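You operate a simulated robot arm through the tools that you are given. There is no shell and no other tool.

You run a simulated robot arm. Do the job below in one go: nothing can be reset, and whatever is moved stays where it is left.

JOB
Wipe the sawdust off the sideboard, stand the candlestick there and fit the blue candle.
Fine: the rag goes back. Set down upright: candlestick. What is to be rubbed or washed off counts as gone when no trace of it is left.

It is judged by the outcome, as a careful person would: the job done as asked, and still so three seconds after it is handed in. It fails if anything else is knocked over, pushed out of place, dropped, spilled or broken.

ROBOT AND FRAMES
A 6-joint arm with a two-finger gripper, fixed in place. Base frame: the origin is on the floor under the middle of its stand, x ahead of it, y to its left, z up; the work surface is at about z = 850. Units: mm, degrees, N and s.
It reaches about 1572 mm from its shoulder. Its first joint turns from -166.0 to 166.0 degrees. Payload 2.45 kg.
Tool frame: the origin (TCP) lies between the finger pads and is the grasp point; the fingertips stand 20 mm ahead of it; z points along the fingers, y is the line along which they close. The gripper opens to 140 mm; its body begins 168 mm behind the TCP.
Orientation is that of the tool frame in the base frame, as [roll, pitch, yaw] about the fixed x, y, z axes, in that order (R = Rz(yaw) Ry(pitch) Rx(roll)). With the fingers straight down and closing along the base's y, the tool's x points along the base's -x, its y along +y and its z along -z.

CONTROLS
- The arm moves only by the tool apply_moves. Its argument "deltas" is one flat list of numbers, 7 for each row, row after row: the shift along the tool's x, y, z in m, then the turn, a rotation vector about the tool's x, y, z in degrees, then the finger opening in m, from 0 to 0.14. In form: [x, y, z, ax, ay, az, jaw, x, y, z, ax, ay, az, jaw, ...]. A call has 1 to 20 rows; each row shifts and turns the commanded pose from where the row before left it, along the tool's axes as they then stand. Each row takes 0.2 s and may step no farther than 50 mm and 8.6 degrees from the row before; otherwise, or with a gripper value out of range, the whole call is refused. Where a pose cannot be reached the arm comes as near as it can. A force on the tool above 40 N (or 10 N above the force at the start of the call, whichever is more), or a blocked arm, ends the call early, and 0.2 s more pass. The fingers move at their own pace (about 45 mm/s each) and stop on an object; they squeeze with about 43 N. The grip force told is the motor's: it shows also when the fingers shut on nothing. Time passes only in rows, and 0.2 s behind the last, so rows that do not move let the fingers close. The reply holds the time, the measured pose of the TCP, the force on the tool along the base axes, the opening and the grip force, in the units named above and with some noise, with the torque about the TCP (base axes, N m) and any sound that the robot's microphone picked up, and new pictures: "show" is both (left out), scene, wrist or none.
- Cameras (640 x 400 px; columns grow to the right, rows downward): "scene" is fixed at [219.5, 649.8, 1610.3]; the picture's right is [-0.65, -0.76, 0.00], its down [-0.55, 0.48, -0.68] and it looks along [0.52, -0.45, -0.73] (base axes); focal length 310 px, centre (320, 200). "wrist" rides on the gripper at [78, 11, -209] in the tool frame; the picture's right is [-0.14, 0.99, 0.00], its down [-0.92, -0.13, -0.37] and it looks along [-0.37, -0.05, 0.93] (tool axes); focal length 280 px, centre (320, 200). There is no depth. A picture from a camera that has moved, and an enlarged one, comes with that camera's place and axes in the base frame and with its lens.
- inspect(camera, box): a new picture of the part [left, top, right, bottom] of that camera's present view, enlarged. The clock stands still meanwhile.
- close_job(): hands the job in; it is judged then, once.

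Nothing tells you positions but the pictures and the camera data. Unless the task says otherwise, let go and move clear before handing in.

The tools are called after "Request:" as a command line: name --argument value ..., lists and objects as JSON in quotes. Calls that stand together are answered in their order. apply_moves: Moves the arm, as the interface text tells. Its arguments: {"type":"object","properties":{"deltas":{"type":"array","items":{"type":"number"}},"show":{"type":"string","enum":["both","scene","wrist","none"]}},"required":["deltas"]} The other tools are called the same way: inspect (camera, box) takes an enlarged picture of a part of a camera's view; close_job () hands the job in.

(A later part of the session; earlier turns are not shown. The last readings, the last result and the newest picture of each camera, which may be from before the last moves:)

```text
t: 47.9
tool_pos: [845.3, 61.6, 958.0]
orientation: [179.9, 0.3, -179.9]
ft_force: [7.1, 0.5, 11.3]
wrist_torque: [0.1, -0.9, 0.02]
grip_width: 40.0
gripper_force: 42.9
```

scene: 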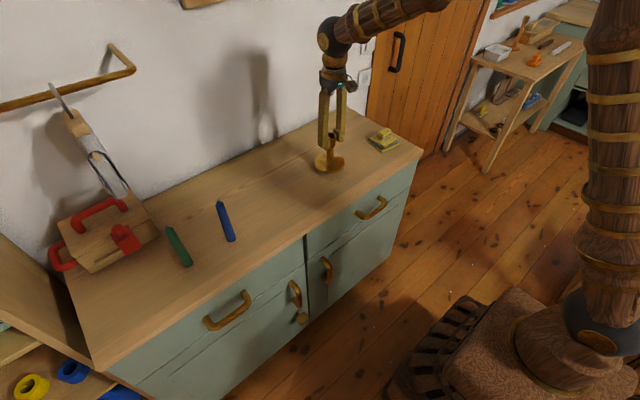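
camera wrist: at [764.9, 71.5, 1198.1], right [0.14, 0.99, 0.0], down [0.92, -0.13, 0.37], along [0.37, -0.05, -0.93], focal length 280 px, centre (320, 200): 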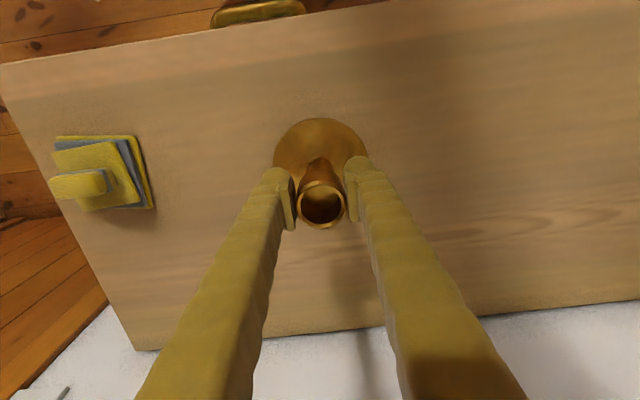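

Request:
apply_moves --deltas '[0, 0, 0, 0, 0, 0, 0.045, 0, 0, 0, 0, 0, 0, 0.055, 0, 0, 0, 0, 0, 0, 0.075, 0, 0, 0, 0, 0, 0, 0.09, 0, 0, 0, 0, 0, 0, 0.09, 0, 0, -0.03, 0, 0, 0, 0.09, 0, 0, -0.04, 0, 0, 0, 0.09, 0, 0, -0.045, 0, 0, 0, 0.09, 0, 0, -0.03, 0, 0, 0, 0.09, 0, 0, 0, 0, 0, 0, 0.09]' --show "both"

Request:
inspect --camera "scene" --box '[280, 90, 400, 200]'

Request:
inspect --camera "wrist" --box '[240, 80, 400, 220]'

```text
t: 50.1
tool_pos: [846.1, 60.8, 1104.7]
orientation: [180.0, 0.3, -179.9]
ft_force: [-1.3, 0.6, -0.3]
wrist_torque: [-0.01, -0.01, 0.01]
grip_width: 90.1
gripper_force: 0.1
camera wrist: at [765.1, 71.9, 1312.8], right [0.14, 0.99, 0.0], down [0.92, -0.13, 0.37], along [0.37, -0.05, -0.93], focal length 280 px, centre (320, 200)
```

scene: 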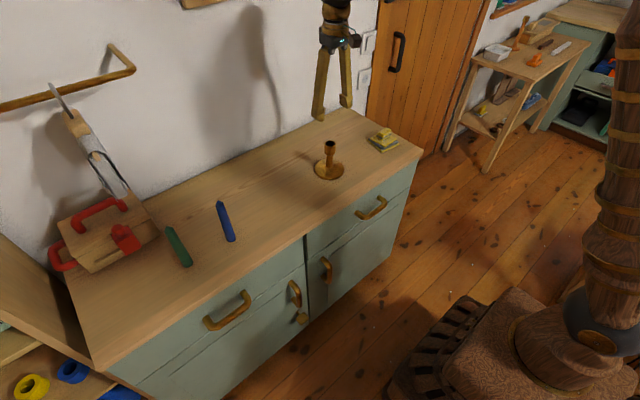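
wrist: 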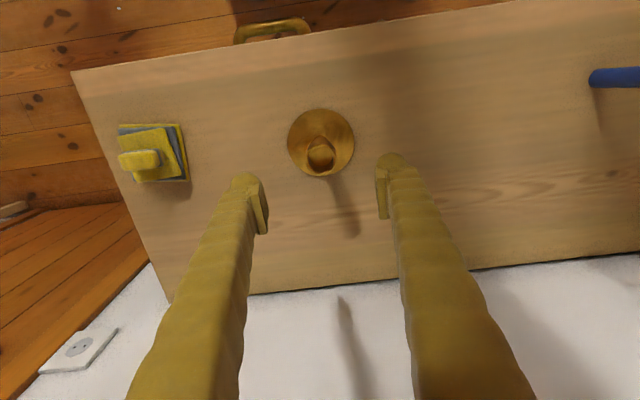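

```text
3.64 times, centred on (340, 145) of scene
camera zoom: at [219.5, 649.8, 1610.3], right [-0.65, -0.76, 0.0], down [-0.55, 0.48, -0.68], along [0.52, -0.45, -0.73], focal length 1129 px, centre (247, 400)
```

zoom: 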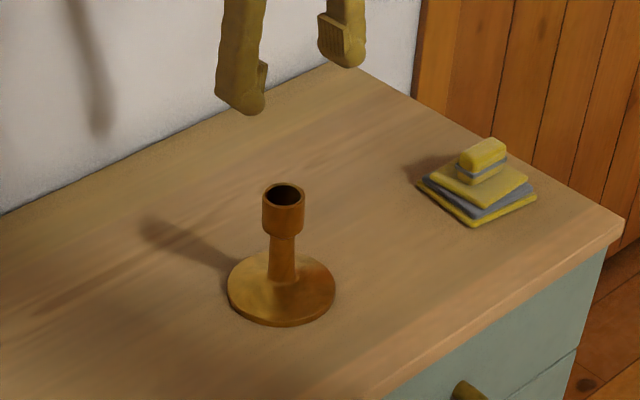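

```text
2.86 times, centred on (320, 150) of wrist
camera zoom: at [765.1, 71.9, 1312.8], right [0.14, 0.99, 0.0], down [0.92, -0.13, 0.37], along [0.37, -0.05, -0.93], focal length 801 px, centre (320, 343)
```

zoom: 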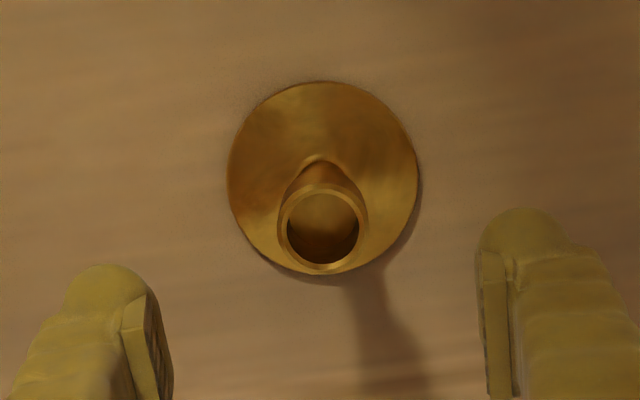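

The candlestick now stands upright at about (845, 61) with the rag untouched. Next I'll move high over to the blue candle and look.

Request:
apply_moves --deltas '[0.0101, 0.0429, -0.0045, 0, 0, 0, 0.09, 0.0101, 0.0429, -0.0045, 0, 0, 0, 0.09, 0.0101, 0.0429, -0.0045, 0, 0, 0, 0.09, 0.0101, 0.0429, -0.0045, 0, 0, 0, 0.09, 0.0101, 0.0429, -0.0045, 0, 0, 0, 0.09, 0.0101, 0.0429, -0.0045, 0, 0, 0, 0.09, 0.0101, 0.0429, -0.0045, 0, 0, 0, 0.09, 0.0101, 0.0429, -0.0045, 0, 0, 0, 0.09, 0.0101, 0.0429, -0.0045, 0, 0, 0, 0.09, 0.0101, 0.0429, -0.0045, 0, 0, 0, 0.09, 0, 0, 0, 0, 0, 0, 0.09]' --show "both"

Request:
inspect --camera "wrist" --box '[240, 100, 400, 240]'

Request:
inspect --camera "scene" --box '[150, 180, 270, 280]'

```text
t: 52.5
tool_pos: [741.5, 489.7, 1148.2]
orientation: [180.0, 0.3, -180.0]
ft_force: [1.1, 0.2, 0.4]
wrist_torque: [0.01, 0.02, -0.01]
grip_width: 90.1
gripper_force: 0.0
camera wrist: at [662.4, 500.2, 1355.7], right [0.14, 0.99, 0.0], down [0.92, -0.13, 0.37], along [0.37, -0.05, -0.93], focal length 280 px, centre (320, 200)
```

scene: 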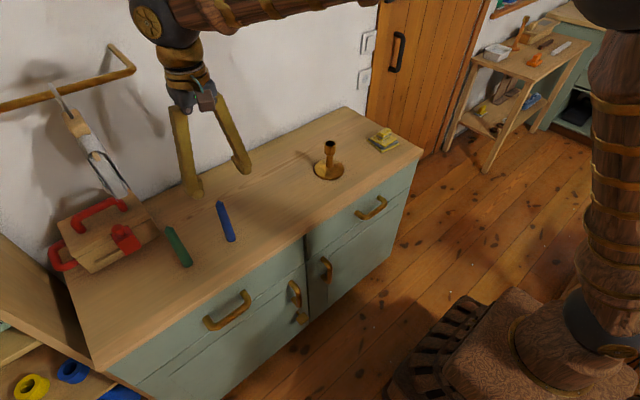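
wrist: 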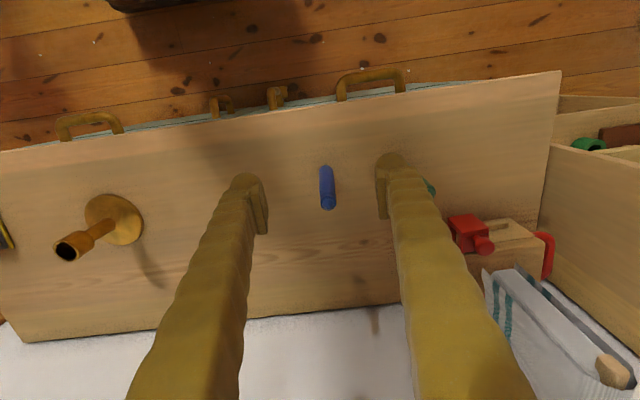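

```text
2.86 times, centred on (320, 170) of wrist
camera zoom: at [662.4, 500.2, 1355.7], right [0.14, 0.99, 0.0], down [0.92, -0.13, 0.37], along [0.37, -0.05, -0.93], focal length 801 px, centre (320, 286)
```

zoom: 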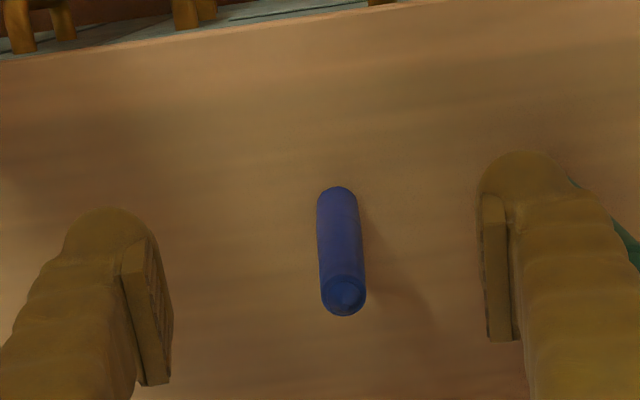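

```text
4.00 times, centred on (210, 230) of scene
camera zoom: at [219.5, 649.8, 1610.3], right [-0.65, -0.76, 0.0], down [-0.55, 0.48, -0.68], along [0.52, -0.45, -0.73], focal length 1242 px, centre (760, 80)
```

zoom: 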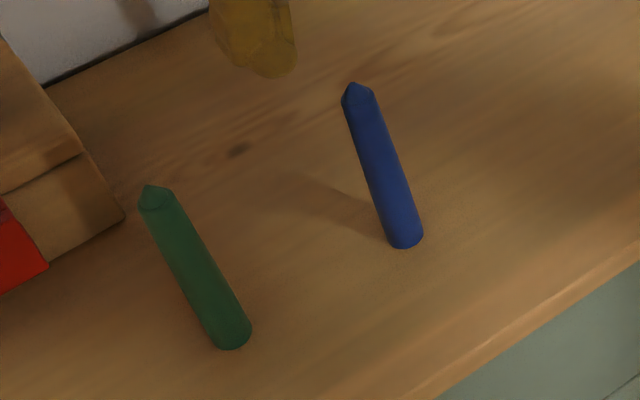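

The blue candle stands upright at about (807, 491), tip near z 1008. I'll centre above it and verify.

Request:
apply_moves --deltas '[-0.033, 0.0008, 0, 0, 0, 0, 0.09, -0.033, 0.0008, 0, 0, 0, 0, 0.09, 0, 0, 0.04, 0, 0, 0, 0.09, 0, 0, 0.04, 0, 0, 0, 0.09, 0, 0, 0, 0, 0, 0, 0.09]' --show "both"

Request:
inspect --camera "wrist" --box '[240, 80, 400, 220]'

Request:
inspect --camera "scene" --box '[150, 150, 270, 270]'

```text
t: 53.7
tool_pos: [810.0, 490.0, 1071.4]
orientation: [180.0, 0.4, -179.9]
ft_force: [-0.1, -0.3, -0.3]
wrist_torque: [0.03, 0.0, 0.0]
grip_width: 90.1
gripper_force: 0.0
camera wrist: at [729.9, 501.2, 1279.1], right [0.14, 0.99, 0.0], down [0.92, -0.13, 0.37], along [0.37, -0.05, -0.93], focal length 280 px, centre (320, 200)
```

scene: 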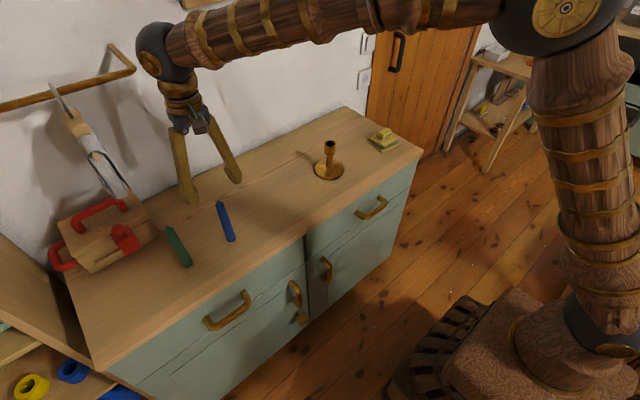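
wrist: 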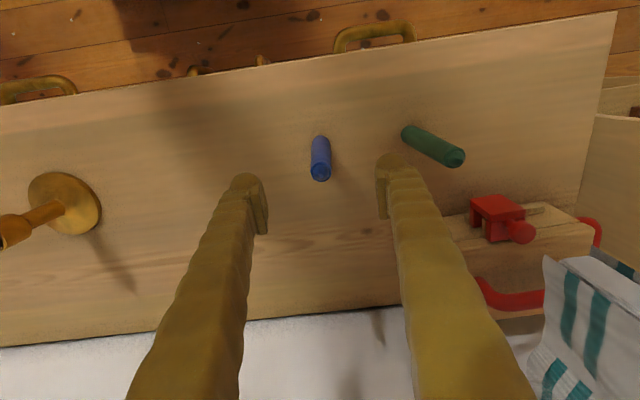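

```text
2.86 times, centred on (320, 150) of wrist
camera zoom: at [729.9, 501.2, 1279.1], right [0.14, 0.99, 0.0], down [0.92, -0.13, 0.37], along [0.37, -0.05, -0.93], focal length 801 px, centre (320, 343)
```

zoom: 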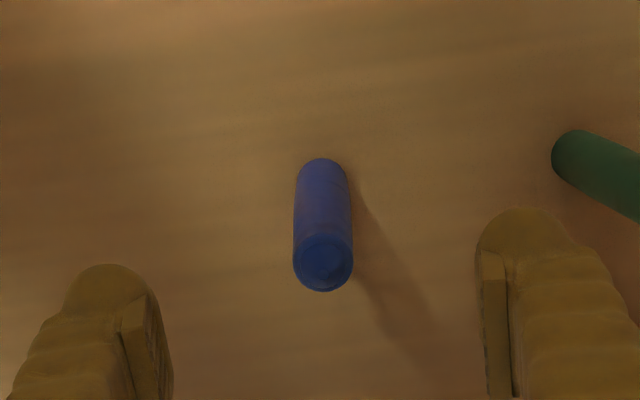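

```text
3.33 times, centred on (210, 210) of scene
camera zoom: at [219.5, 649.8, 1610.3], right [-0.65, -0.76, 0.0], down [-0.55, 0.48, -0.68], along [0.52, -0.45, -0.73], focal length 1035 px, centre (687, 167)
```

zoom: 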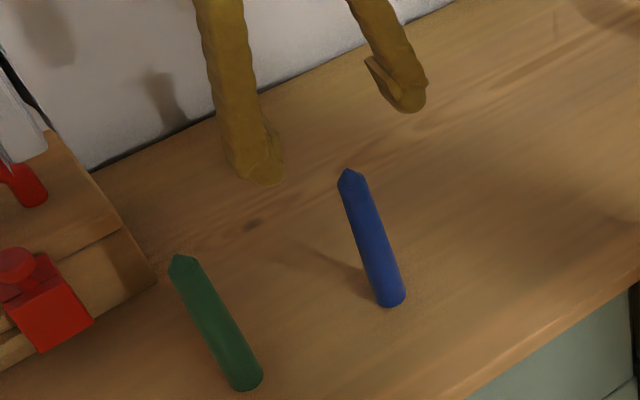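

Aligned to within about a millimetre. I'll descend so the fingers straddle the candle with the TCP about 85 mm above its foot.

Request:
apply_moves --deltas '[0, 0.0013, 0.03, 0, 0, 0, 0.09, 0, 0, 0.035, 0, 0, 0, 0.09, 0, 0, 0.035, 0, 0, 0, 0.09, 0, 0, 0.031, 0, 0, 0, 0.09, 0, 0, 0, 0, 0, 0, 0.09]' --show "both"

Request:
inspect --camera "wrist" --box '[240, 100, 400, 240]'

Request:
inspect --camera "scene" --box '[150, 150, 270, 270]'

```text
t: 54.9
tool_pos: [810.0, 492.9, 937.2]
orientation: [180.0, 0.4, 180.0]
ft_force: [-0.4, -0.3, 0.2]
wrist_torque: [0.03, 0.02, 0.0]
grip_width: 89.8
gripper_force: 0.1
camera wrist: at [730.4, 503.9, 1144.9], right [0.14, 0.99, 0.0], down [0.92, -0.13, 0.37], along [0.37, -0.05, -0.93], focal length 280 px, centre (320, 200)
```

scene: 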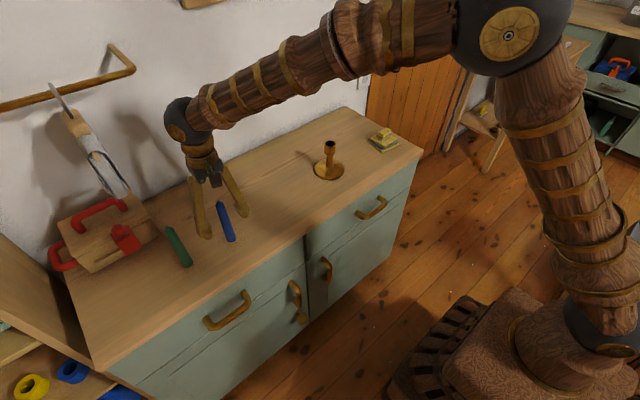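
wrist: 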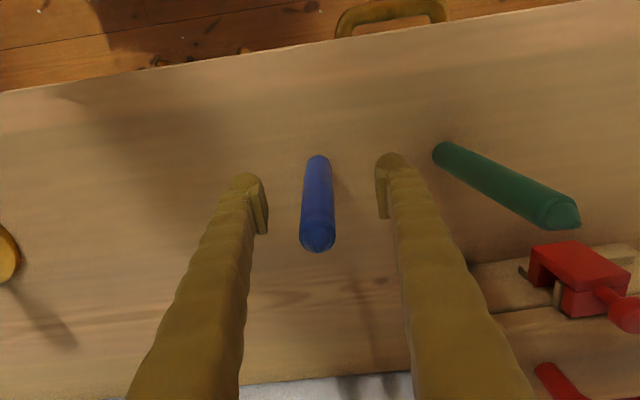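

```text
2.86 times, centred on (320, 170) of wrist
camera zoom: at [730.4, 503.9, 1144.9], right [0.14, 0.99, 0.0], down [0.92, -0.13, 0.37], along [0.37, -0.05, -0.93], focal length 801 px, centre (320, 286)
```

zoom: 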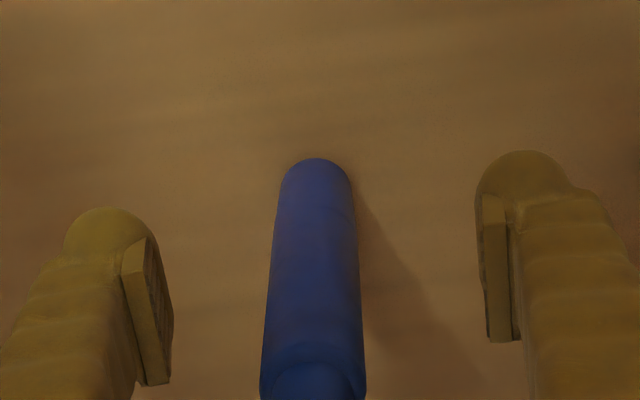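

```text
3.33 times, centred on (210, 210) of scene
camera zoom: at [219.5, 649.8, 1610.3], right [-0.65, -0.76, 0.0], down [-0.55, 0.48, -0.68], along [0.52, -0.45, -0.73], focal length 1035 px, centre (687, 167)
```

zoom: 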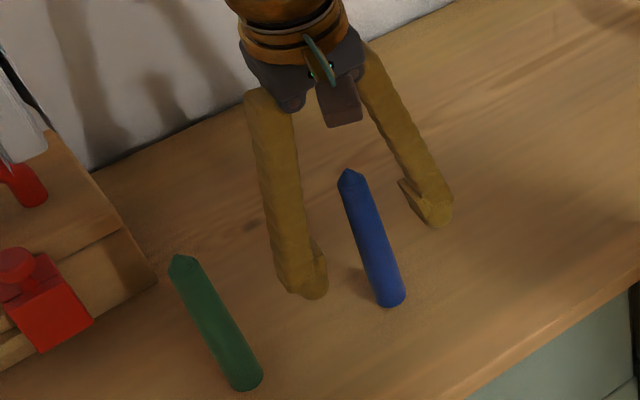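

Request:
apply_moves --deltas '[0, -0.0014, 0, 0, 0, 0, 0.06, 0, 0, 0, 0, 0, 0, 0.045, 0, 0, 0, 0, 0, 0, 0.035, 0, 0, 0, 0, 0, 0, 0.031, 0, 0, 0, 0, 0, 0, 0.031]' --show "both"

Request:
inspect --camera "wrist" --box '[240, 100, 400, 240]'

Request:
inspect --camera "scene" --box '[170, 170, 260, 260]'

```text
t: 56.1
tool_pos: [811.0, 491.5, 937.4]
orientation: [180.0, 0.3, 180.0]
ft_force: [0.0, -1.4, -0.4]
wrist_torque: [0.01, 0.0, -0.01]
grip_width: 30.9
gripper_force: 0.1
camera wrist: at [730.4, 502.7, 1145.7], right [0.14, 0.99, 0.0], down [0.92, -0.13, 0.37], along [0.37, -0.05, -0.93], focal length 280 px, centre (320, 200)
```

scene: 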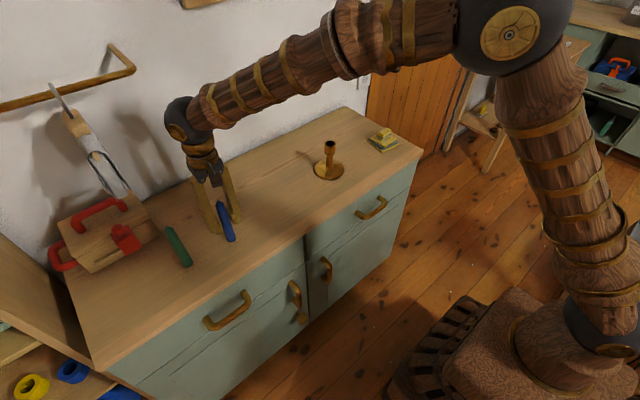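
wrist: 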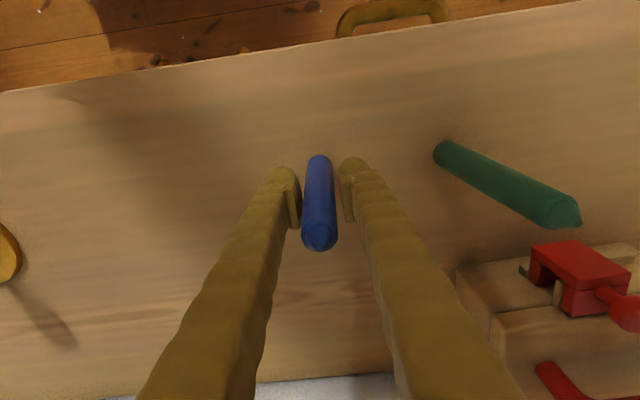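

```text
2.86 times, centred on (320, 170) of wrist
camera zoom: at [730.4, 502.7, 1145.7], right [0.14, 0.99, 0.0], down [0.92, -0.13, 0.37], along [0.37, -0.05, -0.93], focal length 801 px, centre (320, 286)
```

zoom: 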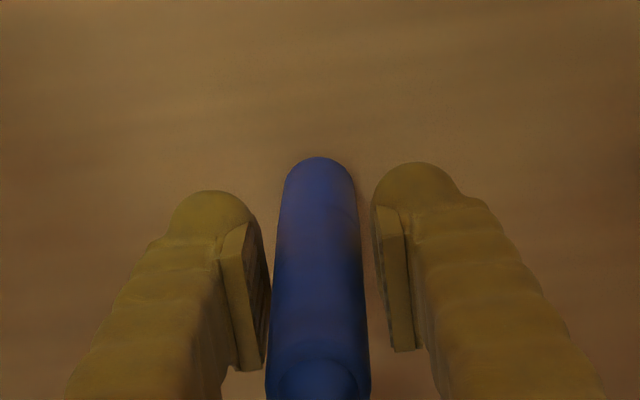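

```text
4.44 times, centred on (215, 215) of scene
camera zoom: at [219.5, 649.8, 1610.3], right [-0.65, -0.76, 0.0], down [-0.55, 0.48, -0.68], along [0.52, -0.45, -0.73], focal length 1380 px, centre (787, 133)
```

zoom: 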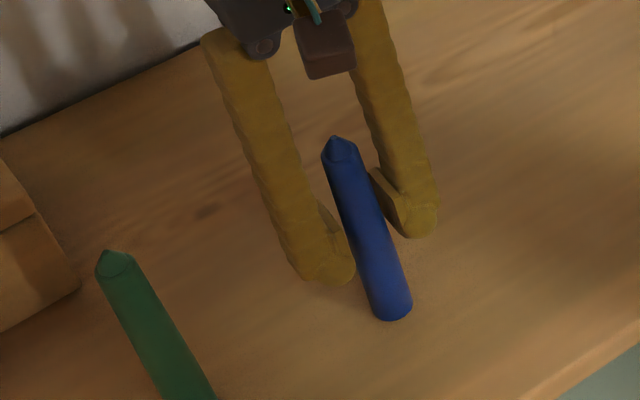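

The candle sits about 2 mm toward the -y finger, so I'll shift the gripper slightly before closing.

Request:
apply_moves --deltas '[0, -0.0017, 0, 0, 0, 0, 0.031, 0, 0, 0, 0, 0, 0, 0.027, 0, 0, 0, 0, 0, 0, 0.024, 0, 0, 0, 0, 0, 0, 0.021, 0, 0, 0, 0, 0, 0, 0.015, 0, 0, 0, 0, 0, 0, 0.0, 0, 0, 0, 0, 0, 0, 0.0, 0, 0, 0, 0, 0, 0, 0.0]' --show "both"

Request:
inspect --camera "wrist" --box '[240, 100, 400, 240]'

Request:
inspect --camera "scene" --box '[170, 170, 260, 260]'

```text
t: 57.9
tool_pos: [809.4, 490.7, 937.1]
orientation: [180.0, 0.3, 180.0]
ft_force: [0.2, 0.6, -0.3]
wrist_torque: [0.06, 0.0, -0.01]
grip_width: 22.7
gripper_force: 43.2
camera wrist: at [730.2, 501.5, 1145.4], right [0.14, 0.99, 0.0], down [0.92, -0.13, 0.37], along [0.37, -0.05, -0.93], focal length 280 px, centre (320, 200)
```

scene: 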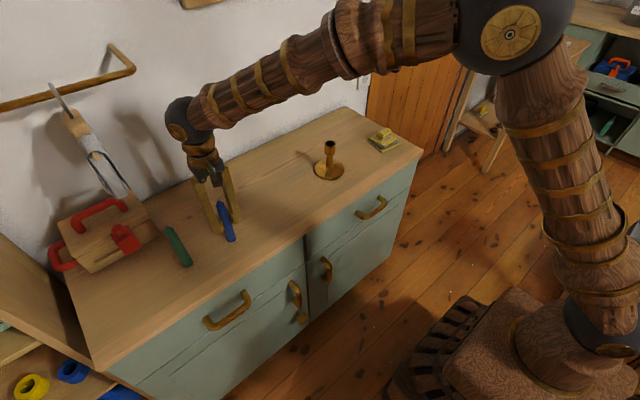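
wrist: 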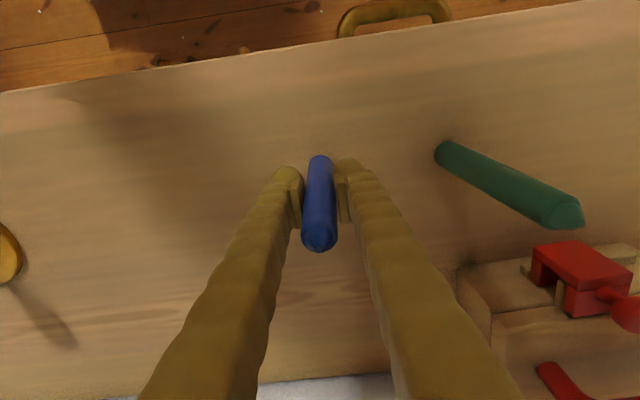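

```text
2.86 times, centred on (320, 170) of wrist
camera zoom: at [730.2, 501.5, 1145.4], right [0.14, 0.99, 0.0], down [0.92, -0.13, 0.37], along [0.37, -0.05, -0.93], focal length 801 px, centre (320, 286)
```

zoom: 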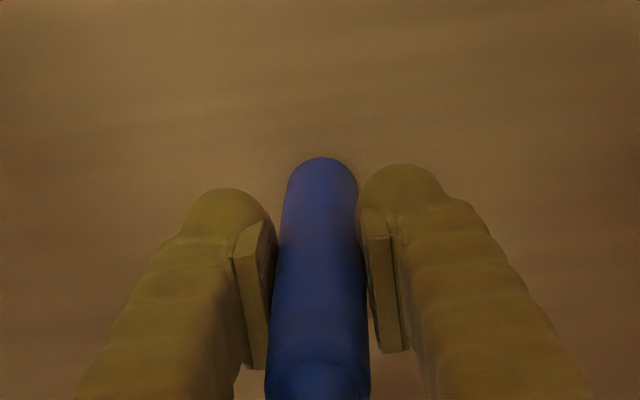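

```text
4.44 times, centred on (215, 215) of scene
camera zoom: at [219.5, 649.8, 1610.3], right [-0.65, -0.76, 0.0], down [-0.55, 0.48, -0.68], along [0.52, -0.45, -0.73], focal length 1380 px, centre (787, 133)
```

zoom: 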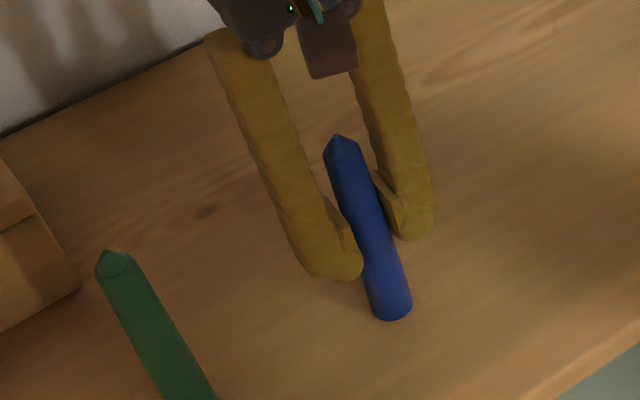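

The candle is gripped at 22.7 mm. I'll lift it straight up and check it hangs true.

Request:
apply_moves --deltas '[0, 0, -0.005, 0, 0, 0, 0, 0, 0, -0.02, 0, 0, 0, 0, 0, 0, -0.035, 0, 0, 0, 0, 0, 0, -0.04, 0, 0, 0, 0, 0, 0, -0.04, 0, 0, 0, 0, 0, 0, -0.02, 0, 0, 0, 0, 0, 0, 0, 0, 0, 0, 0]' --show "both"

Request:
inspect --camera "scene" --box '[170, 130, 260, 250]'

Request:
inspect --camera "wrist" --box '[240, 100, 400, 260]'

```text
t: 59.5
tool_pos: [809.1, 490.8, 1096.0]
orientation: [179.9, 0.3, 180.0]
ft_force: [0.3, 0.1, -0.9]
wrist_torque: [-0.01, -0.01, 0.0]
grip_width: 22.9
gripper_force: 42.9
camera wrist: at [729.5, 502.3, 1304.7], right [0.14, 0.99, 0.0], down [0.92, -0.13, 0.37], along [0.37, -0.05, -0.93], focal length 280 px, centre (320, 200)
```

scene: 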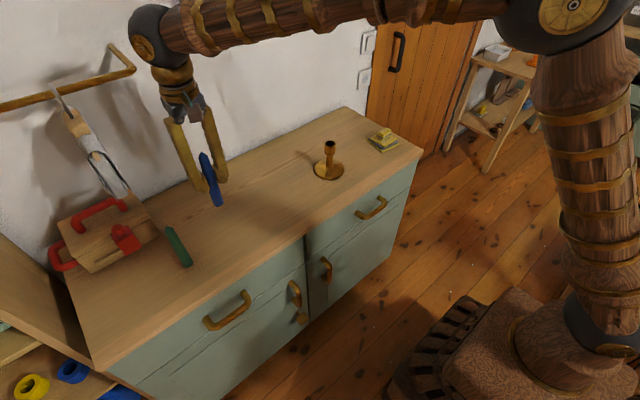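
wrist: 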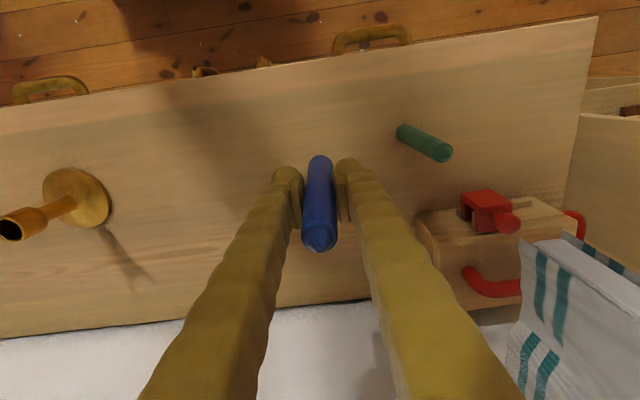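

```text
3.33 times, centred on (215, 190) of scene
camera zoom: at [219.5, 649.8, 1610.3], right [-0.65, -0.76, 0.0], down [-0.55, 0.48, -0.68], along [0.52, -0.45, -0.73], focal length 1035 px, centre (670, 233)
```

zoom: 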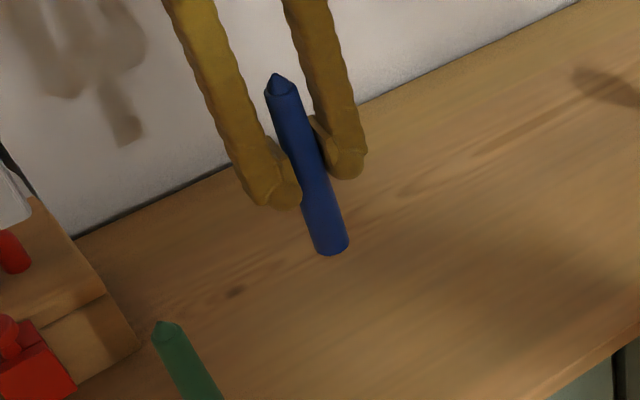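

```text
2.50 times, centred on (320, 180) of wrist
camera zoom: at [729.5, 502.3, 1304.7], right [0.14, 0.99, 0.0], down [0.92, -0.13, 0.37], along [0.37, -0.05, -0.93], focal length 701 px, centre (320, 250)
```

zoom: 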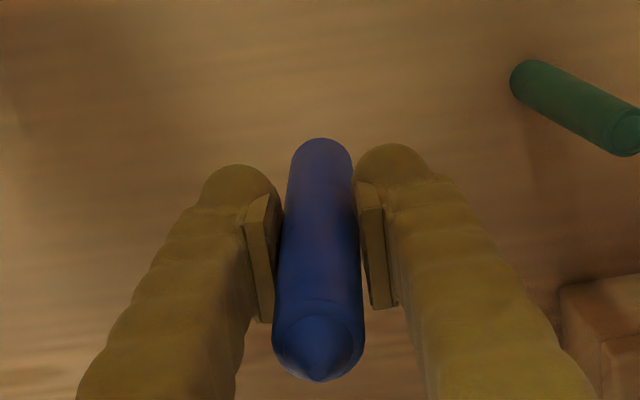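

The candle is held vertical, foot at about z 1014, well above the candlestick rim. I'll carry it to above the candlestick.

Request:
apply_moves --deltas '[-0.002, -0.02, 0, 0, 0, 0, 0, -0.0034, -0.04, 0, 0, 0, 0, 0, -0.0034, -0.0425, 0, 0, 0, 0, 0, -0.0034, -0.0425, 0, 0, 0, 0, 0, -0.0034, -0.0425, 0, 0, 0, 0, 0, -0.0034, -0.0425, 0, 0, 0, 0, 0, -0.0034, -0.0425, 0, 0, 0, 0, 0, -0.0034, -0.0425, 0, 0, 0, 0, 0, -0.0034, -0.0425, 0, 0, 0, 0, 0, -0.0034, -0.04, 0, 0, 0, 0, 0, -0.0033, -0.032, 0, 0, 0, 0, 0, 0, 0, 0, 0, 0, 0, 0]' --show "both"

Request:
inspect --camera "scene" --box '[280, 70, 380, 190]'

Request:
inspect --camera "wrist" --box '[240, 80, 400, 240]'

```text
t: 62.1
tool_pos: [843.5, 59.8, 1098.5]
orientation: [179.9, 0.2, -179.9]
ft_force: [-0.4, -0.5, 0.0]
wrist_torque: [0.01, 0.02, -0.02]
grip_width: 22.7
gripper_force: 43.0
camera wrist: at [764.8, 71.5, 1305.7], right [0.14, 0.99, 0.0], down [0.92, -0.13, 0.37], along [0.37, -0.05, -0.93], focal length 280 px, centre (320, 200)
```

scene: 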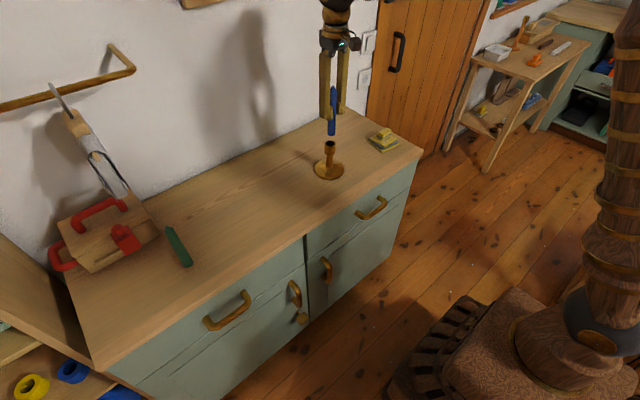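
wrist: 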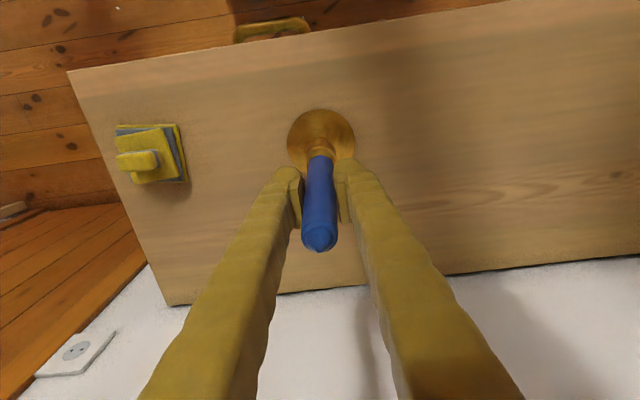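

```text
3.33 times, centred on (330, 130) of scene
camera zoom: at [219.5, 649.8, 1610.3], right [-0.65, -0.76, 0.0], down [-0.55, 0.48, -0.68], along [0.52, -0.45, -0.73], focal length 1035 px, centre (287, 433)
```

zoom: 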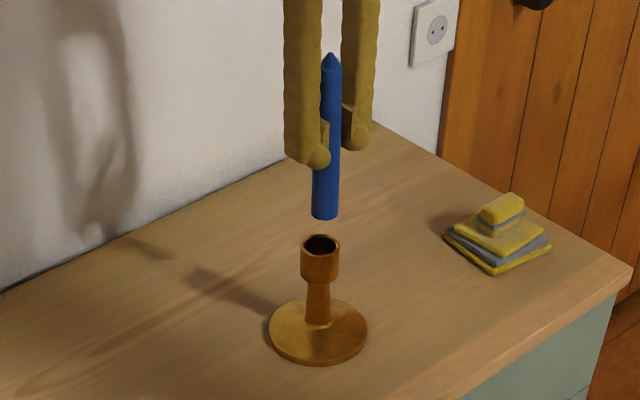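

```text
2.50 times, centred on (320, 160) of wrist
camera zoom: at [764.8, 71.5, 1305.7], right [0.14, 0.99, 0.0], down [0.92, -0.13, 0.37], along [0.37, -0.05, -0.93], focal length 701 px, centre (320, 300)
```

zoom: 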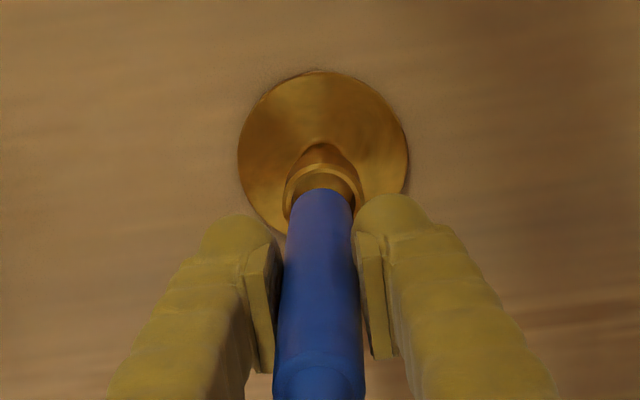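

I need finer alignment data, so I'll enlarge the gap between the candle's foot and the rim in both views.

Request:
inspect --camera "scene" --box '[310, 120, 350, 160]'

Request:
inspect --camera "wrist" --box '[280, 120, 360, 180]'

```text
10.00 times, centred on (330, 140) of scene
camera zoom: at [219.5, 649.8, 1610.3], right [-0.65, -0.76, 0.0], down [-0.55, 0.48, -0.68], along [0.52, -0.45, -0.73], focal length 3104 px, centre (220, 800)
```

zoom: 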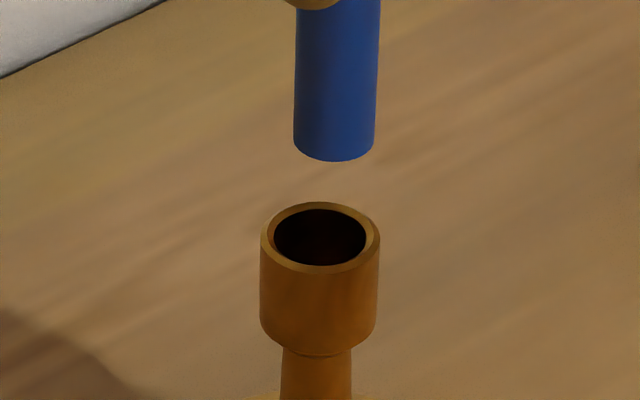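

```text
6.67 times, centred on (320, 150) of wrist
camera zoom: at [764.8, 71.5, 1305.7], right [0.14, 0.99, 0.0], down [0.92, -0.13, 0.37], along [0.37, -0.05, -0.93], focal length 1869 px, centre (320, 533)
```

zoom: 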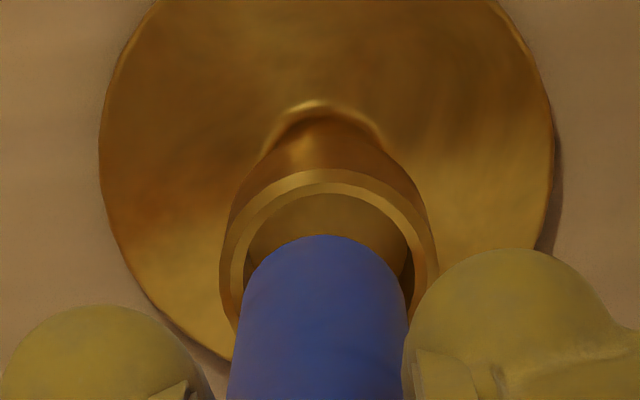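

The candle appears about 4 mm short in x and 1 mm in y relative to the cup centre. I'll correct that and lower to a few millimetres above the rim to re-check.

Request:
apply_moves --deltas '[-0.004, 0.0008, 0, 0, 0, 0, 0, 0, 0, 0.014, 0, 0, 0, 0, 0, 0, 0.012, 0, 0, 0, 0, 0, 0, 0, 0, 0, 0, 0]' --show "none"

Request:
inspect --camera "scene" --box '[310, 120, 350, 160]'

Request:
inspect --camera "wrist" --box '[280, 120, 360, 180]'

```text
t: 63.1
tool_pos: [848.6, 61.6, 1072.1]
orientation: [179.9, 0.2, -179.9]
ft_force: [0.5, 0.2, -0.8]
wrist_torque: [0.0, -0.01, -0.03]
grip_width: 22.7
gripper_force: 43.2
```

```text
10.00 times, centred on (330, 140) of scene
camera zoom: at [219.5, 649.8, 1610.3], right [-0.65, -0.76, 0.0], down [-0.55, 0.48, -0.68], along [0.52, -0.45, -0.73], focal length 3104 px, centre (220, 800)
```

zoom: 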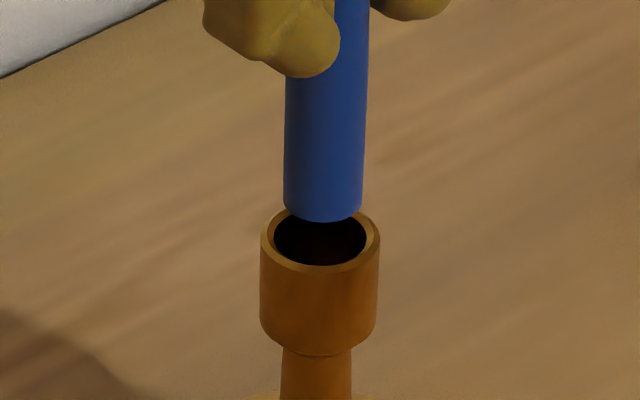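

```text
6.67 times, centred on (320, 150) of wrist
camera zoom: at [768.6, 72.2, 1279.7], right [0.14, 0.99, 0.0], down [0.92, -0.13, 0.37], along [0.37, -0.05, -0.93], focal length 1869 px, centre (320, 533)
```

zoom: 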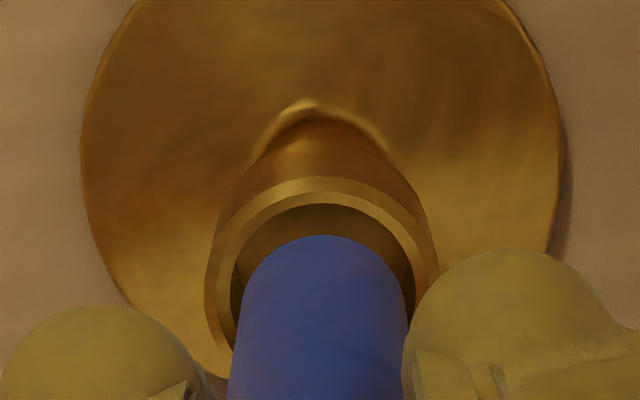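

Alignment is now within about 1.5 mm with a gap of roughly 17 mm. I'll fine-tune and lower another 12 mm before inserting.

Request:
apply_moves --deltas '[-0.0012, -0.0006, 0, 0, 0, 0, 0, 0, 0, 0.012, 0, 0, 0, 0, 0, 0, 0, 0, 0, 0, 0]' --show "none"

Request:
inspect --camera "scene" --box '[310, 120, 350, 160]'

Request:
inspect --camera "wrist" --box '[280, 120, 360, 180]'

```text
t: 63.9
tool_pos: [850.3, 61.5, 1059.0]
orientation: [-180.0, 0.3, -180.0]
ft_force: [0.3, 0.8, -0.9]
wrist_torque: [-0.04, -0.01, 0.02]
grip_width: 22.4
gripper_force: 43.0
```

```text
10.00 times, centred on (330, 140) of scene
camera zoom: at [219.5, 649.8, 1610.3], right [-0.65, -0.76, 0.0], down [-0.55, 0.48, -0.68], along [0.52, -0.45, -0.73], focal length 3104 px, centre (220, 800)
```

zoom: 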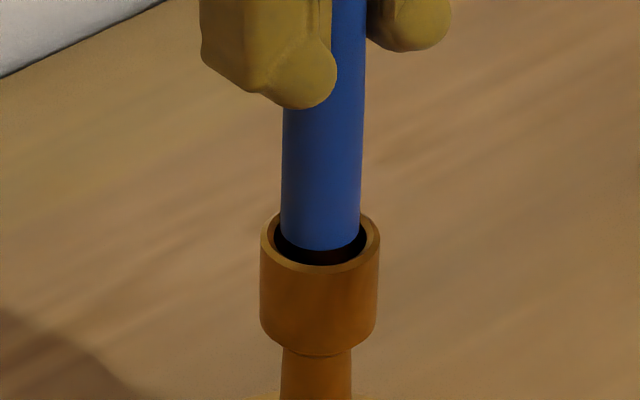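

```text
6.67 times, centred on (320, 150) of wrist
camera zoom: at [770.1, 71.8, 1267.2], right [0.14, 0.99, 0.0], down [0.92, -0.13, 0.37], along [0.37, -0.05, -0.93], focal length 1869 px, centre (320, 533)
```

zoom: 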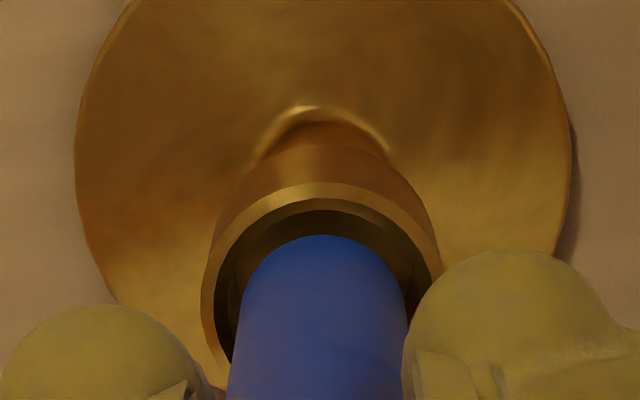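

The candle foot is centred about 5 mm above the rim. I'll nudge half a millimetre in y and lower it into the mouth, watching force.

Request:
apply_moves --deltas '[0, -0.0005, 0.002, 0, 0, 0, 0, 0, 0, 0.004, 0, 0, 0, 0, 0, 0, 0.004, 0, 0, 0, 0, 0, 0, 0.002, 0, 0, 0, 0, 0, 0, 0, 0, 0, 0, 0]' --show "none"

Request:
inspect --camera "scene" --box '[310, 120, 350, 160]'

Request:
inspect --camera "wrist" --box '[280, 120, 360, 180]'

```text
t: 65.1
tool_pos: [851.8, 62.1, 1046.7]
orientation: [-180.0, 0.2, -180.0]
ft_force: [-1.0, -0.2, -1.4]
wrist_torque: [0.02, 0.13, -0.02]
grip_width: 22.6
gripper_force: 43.1
```

```text
10.00 times, centred on (330, 140) of scene
camera zoom: at [219.5, 649.8, 1610.3], right [-0.65, -0.76, 0.0], down [-0.55, 0.48, -0.68], along [0.52, -0.45, -0.73], focal length 3104 px, centre (220, 800)
```

zoom: 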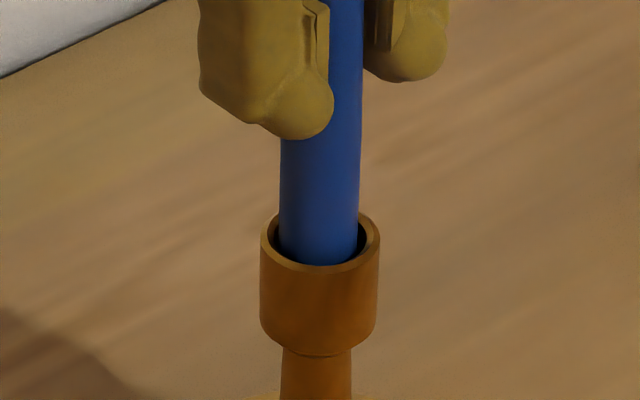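

```text
6.67 times, centred on (320, 150) of wrist
camera zoom: at [771.0, 71.9, 1255.3], right [0.14, 0.99, 0.0], down [0.92, -0.13, 0.37], along [0.37, -0.05, -0.93], focal length 1869 px, centre (320, 533)
```

zoom: 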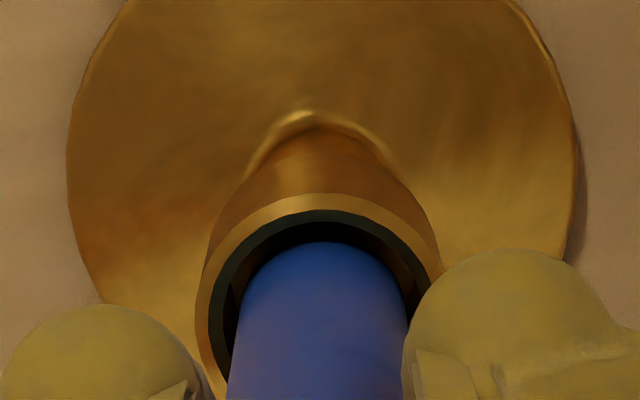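

The foot is inside the cup but sits a bit toward +x. I'll shift back 2 mm and check.

Request:
apply_moves --deltas '[0.002, 0, 0, 0, 0, 0, 0, 0, 0, 0, 0, 0, 0, 0]' --show "none"

Request:
inspect --camera "scene" --box '[310, 120, 350, 160]'

Request:
inspect --camera "wrist" --box '[280, 120, 360, 180]'

```text
t: 65.7
tool_pos: [848.1, 60.3, 1048.2]
orientation: [-180.0, 0.2, 179.9]
ft_force: [0.0, 0.1, -0.2]
wrist_torque: [0.03, 0.04, 0.03]
grip_width: 22.7
gripper_force: 42.5
```

```text
10.00 times, centred on (330, 140) of scene
camera zoom: at [219.5, 649.8, 1610.3], right [-0.65, -0.76, 0.0], down [-0.55, 0.48, -0.68], along [0.52, -0.45, -0.73], focal length 3104 px, centre (220, 800)
```

zoom: 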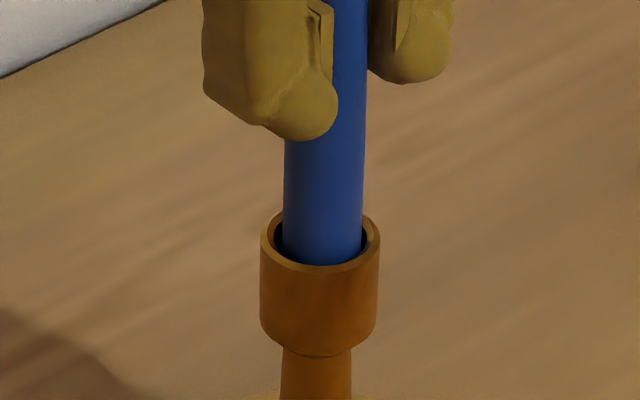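

```text
6.67 times, centred on (320, 150) of wrist
camera zoom: at [768.9, 72.0, 1255.8], right [0.14, 0.99, 0.0], down [0.92, -0.13, 0.37], along [0.37, -0.05, -0.93], focal length 1869 px, centre (320, 533)
```

zoom: 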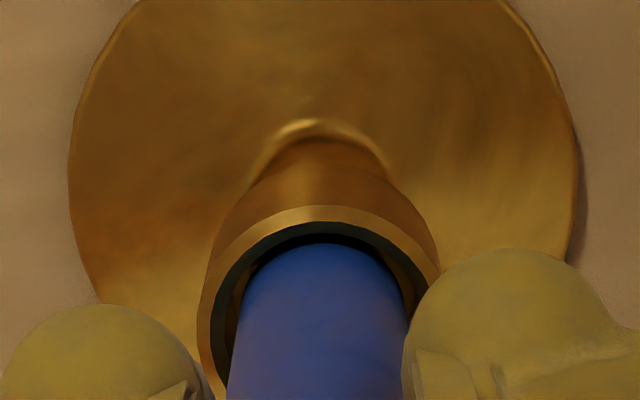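

Forces are back to zero, so the candle is free in the cup. Lowering in small steps until it seats.

Request:
apply_moves --deltas '[0, 0, 0.004, 0, 0, 0, 0, 0, 0, 0.004, 0, 0, 0, 0, 0, 0, 0, 0, 0, 0, 0]' --show "none"

```text
t: 66.5
tool_pos: [849.1, 61.3, 1039.5]
orientation: [-179.9, 0.3, -180.0]
ft_force: [-0.3, -0.2, -0.8]
wrist_torque: [0.02, -0.05, 0.0]
grip_width: 22.9
gripper_force: 43.2
```

Request:
apply_moves --deltas '[0, 0, 0.004, 0, 0, 0, 0, 0, 0, 0.003, 0, 0, 0, 0, 0, 0, 0, 0, 0, 0, 0]' --show "none"

Request:
inspect --camera "scene" --box '[310, 110, 350, 160]'

```text
t: 67.3
tool_pos: [848.4, 60.5, 1032.1]
orientation: [-179.9, 0.3, -180.0]
ft_force: [0.5, -0.6, -0.4]
wrist_torque: [0.03, -0.01, -0.01]
grip_width: 22.9
gripper_force: 42.7
```

```text
8.00 times, centred on (330, 135) of scene
camera zoom: at [219.5, 649.8, 1610.3], right [-0.65, -0.76, 0.0], down [-0.55, 0.48, -0.68], along [0.52, -0.45, -0.73], focal length 2483 px, centre (240, 720)
```

zoom: 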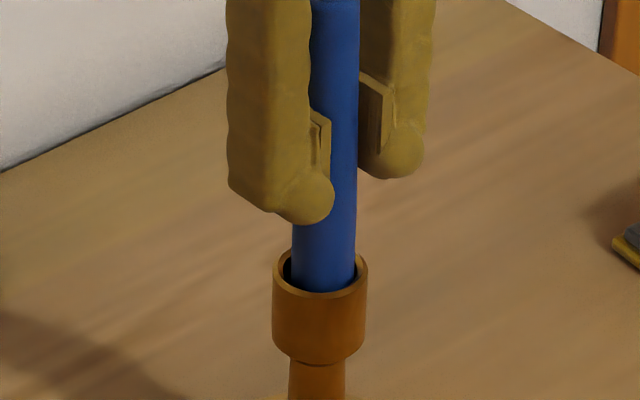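

Request:
apply_moves --deltas '[0, 0, 0.003, 0, 0, 0, 0, 0, 0, 0.002, 0, 0, 0, 0, 0, 0, 0, 0, 0, 0, 0]' --show "none"

```text
t: 68.1
tool_pos: [847.7, 60.9, 1027.3]
orientation: [-180.0, 0.3, -180.0]
ft_force: [-0.5, 1.3, -1.0]
wrist_torque: [0.02, 0.04, 0.0]
grip_width: 22.6
gripper_force: 43.2
```

Request:
apply_moves --deltas '[0, 0, 0.0025, 0, 0, 0, 0, 0, 0, 0.0015, 0, 0, 0, 0, 0, 0, 0, 0, 0, 0, 0]' --show "none"

```text
t: 68.9
tool_pos: [847.5, 61.3, 1024.8]
orientation: [-180.0, 0.4, 180.0]
ft_force: [-5.7, -0.5, 30.6]
wrist_torque: [-0.03, 0.5, 0.0]
grip_width: 22.7
gripper_force: 42.9
```

The candle is on the cup floor, about 29 mm deep. I'll ease off the pressure before letting go.

Request:
apply_moves --deltas '[0, 0, -0.001, 0, 0, 0, 0, 0, 0, 0, 0, 0, 0, 0]' --show "both"

Request:
inspect --camera "scene" --box '[300, 90, 360, 190]'

Request:
inspect --camera "wrist" --box '[260, 120, 380, 220]'

```text
t: 69.5
tool_pos: [848.8, 61.4, 1025.2]
orientation: [180.0, 0.3, 180.0]
ft_force: [2.2, -0.2, 22.3]
wrist_torque: [0.0, -0.24, -0.01]
grip_width: 22.8
gripper_force: 42.9
camera wrist: at [768.6, 71.7, 1233.0], right [0.14, 0.99, 0.0], down [0.92, -0.13, 0.37], along [0.37, -0.05, -0.93], focal length 280 px, centre (320, 200)
```

scene: 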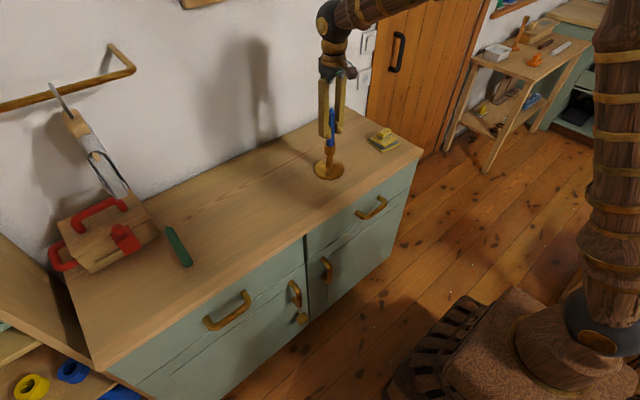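
wrist: 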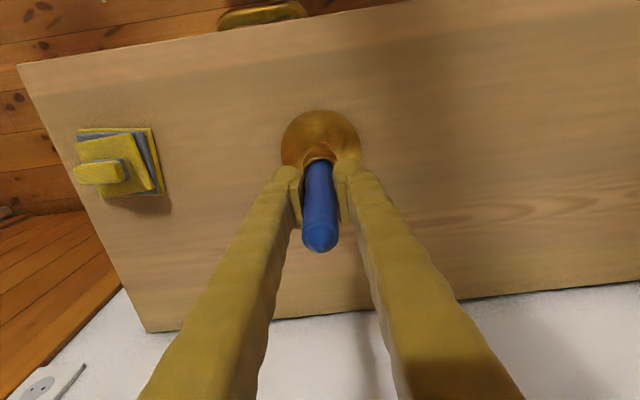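

```text
4.00 times, centred on (330, 140) of scene
camera zoom: at [219.5, 649.8, 1610.3], right [-0.65, -0.76, 0.0], down [-0.55, 0.48, -0.68], along [0.52, -0.45, -0.73], focal length 1242 px, centre (280, 440)
```

zoom: 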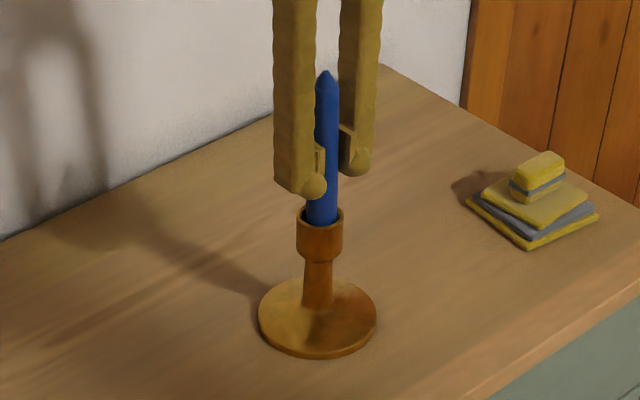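

```text
4.00 times, centred on (320, 170) of wrist
camera zoom: at [768.6, 71.7, 1233.0], right [0.14, 0.99, 0.0], down [0.92, -0.13, 0.37], along [0.37, -0.05, -0.93], focal length 1122 px, centre (320, 320)
```

zoom: 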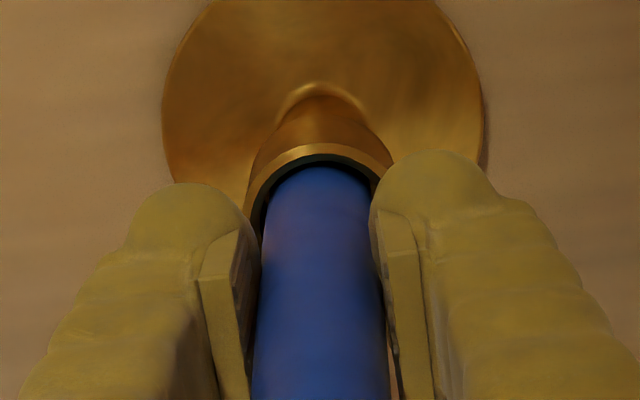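

Request:
apply_moves --deltas '[0, 0, -0.0008, 0, 0, 0, 0, 0, 0, 0, 0, 0, 0, 0]' --show "none"

```text
t: 70.1
tool_pos: [849.3, 62.0, 1025.2]
orientation: [180.0, 0.3, 180.0]
ft_force: [4.3, 0.8, 16.1]
wrist_torque: [0.05, -0.37, -0.03]
grip_width: 23.0
gripper_force: 43.2
```

Request:
apply_moves --deltas '[0.0005, 0, -0.0008, 0, 0, 0, 0, 0, 0, 0, 0, 0, 0, 0]' --show "none"

```text
t: 70.7
tool_pos: [847.3, 60.0, 1025.6]
orientation: [-180.0, 0.2, 179.9]
ft_force: [0.2, -1.4, -0.4]
wrist_torque: [-0.02, 0.02, -0.04]
grip_width: 22.5
gripper_force: 43.1
```

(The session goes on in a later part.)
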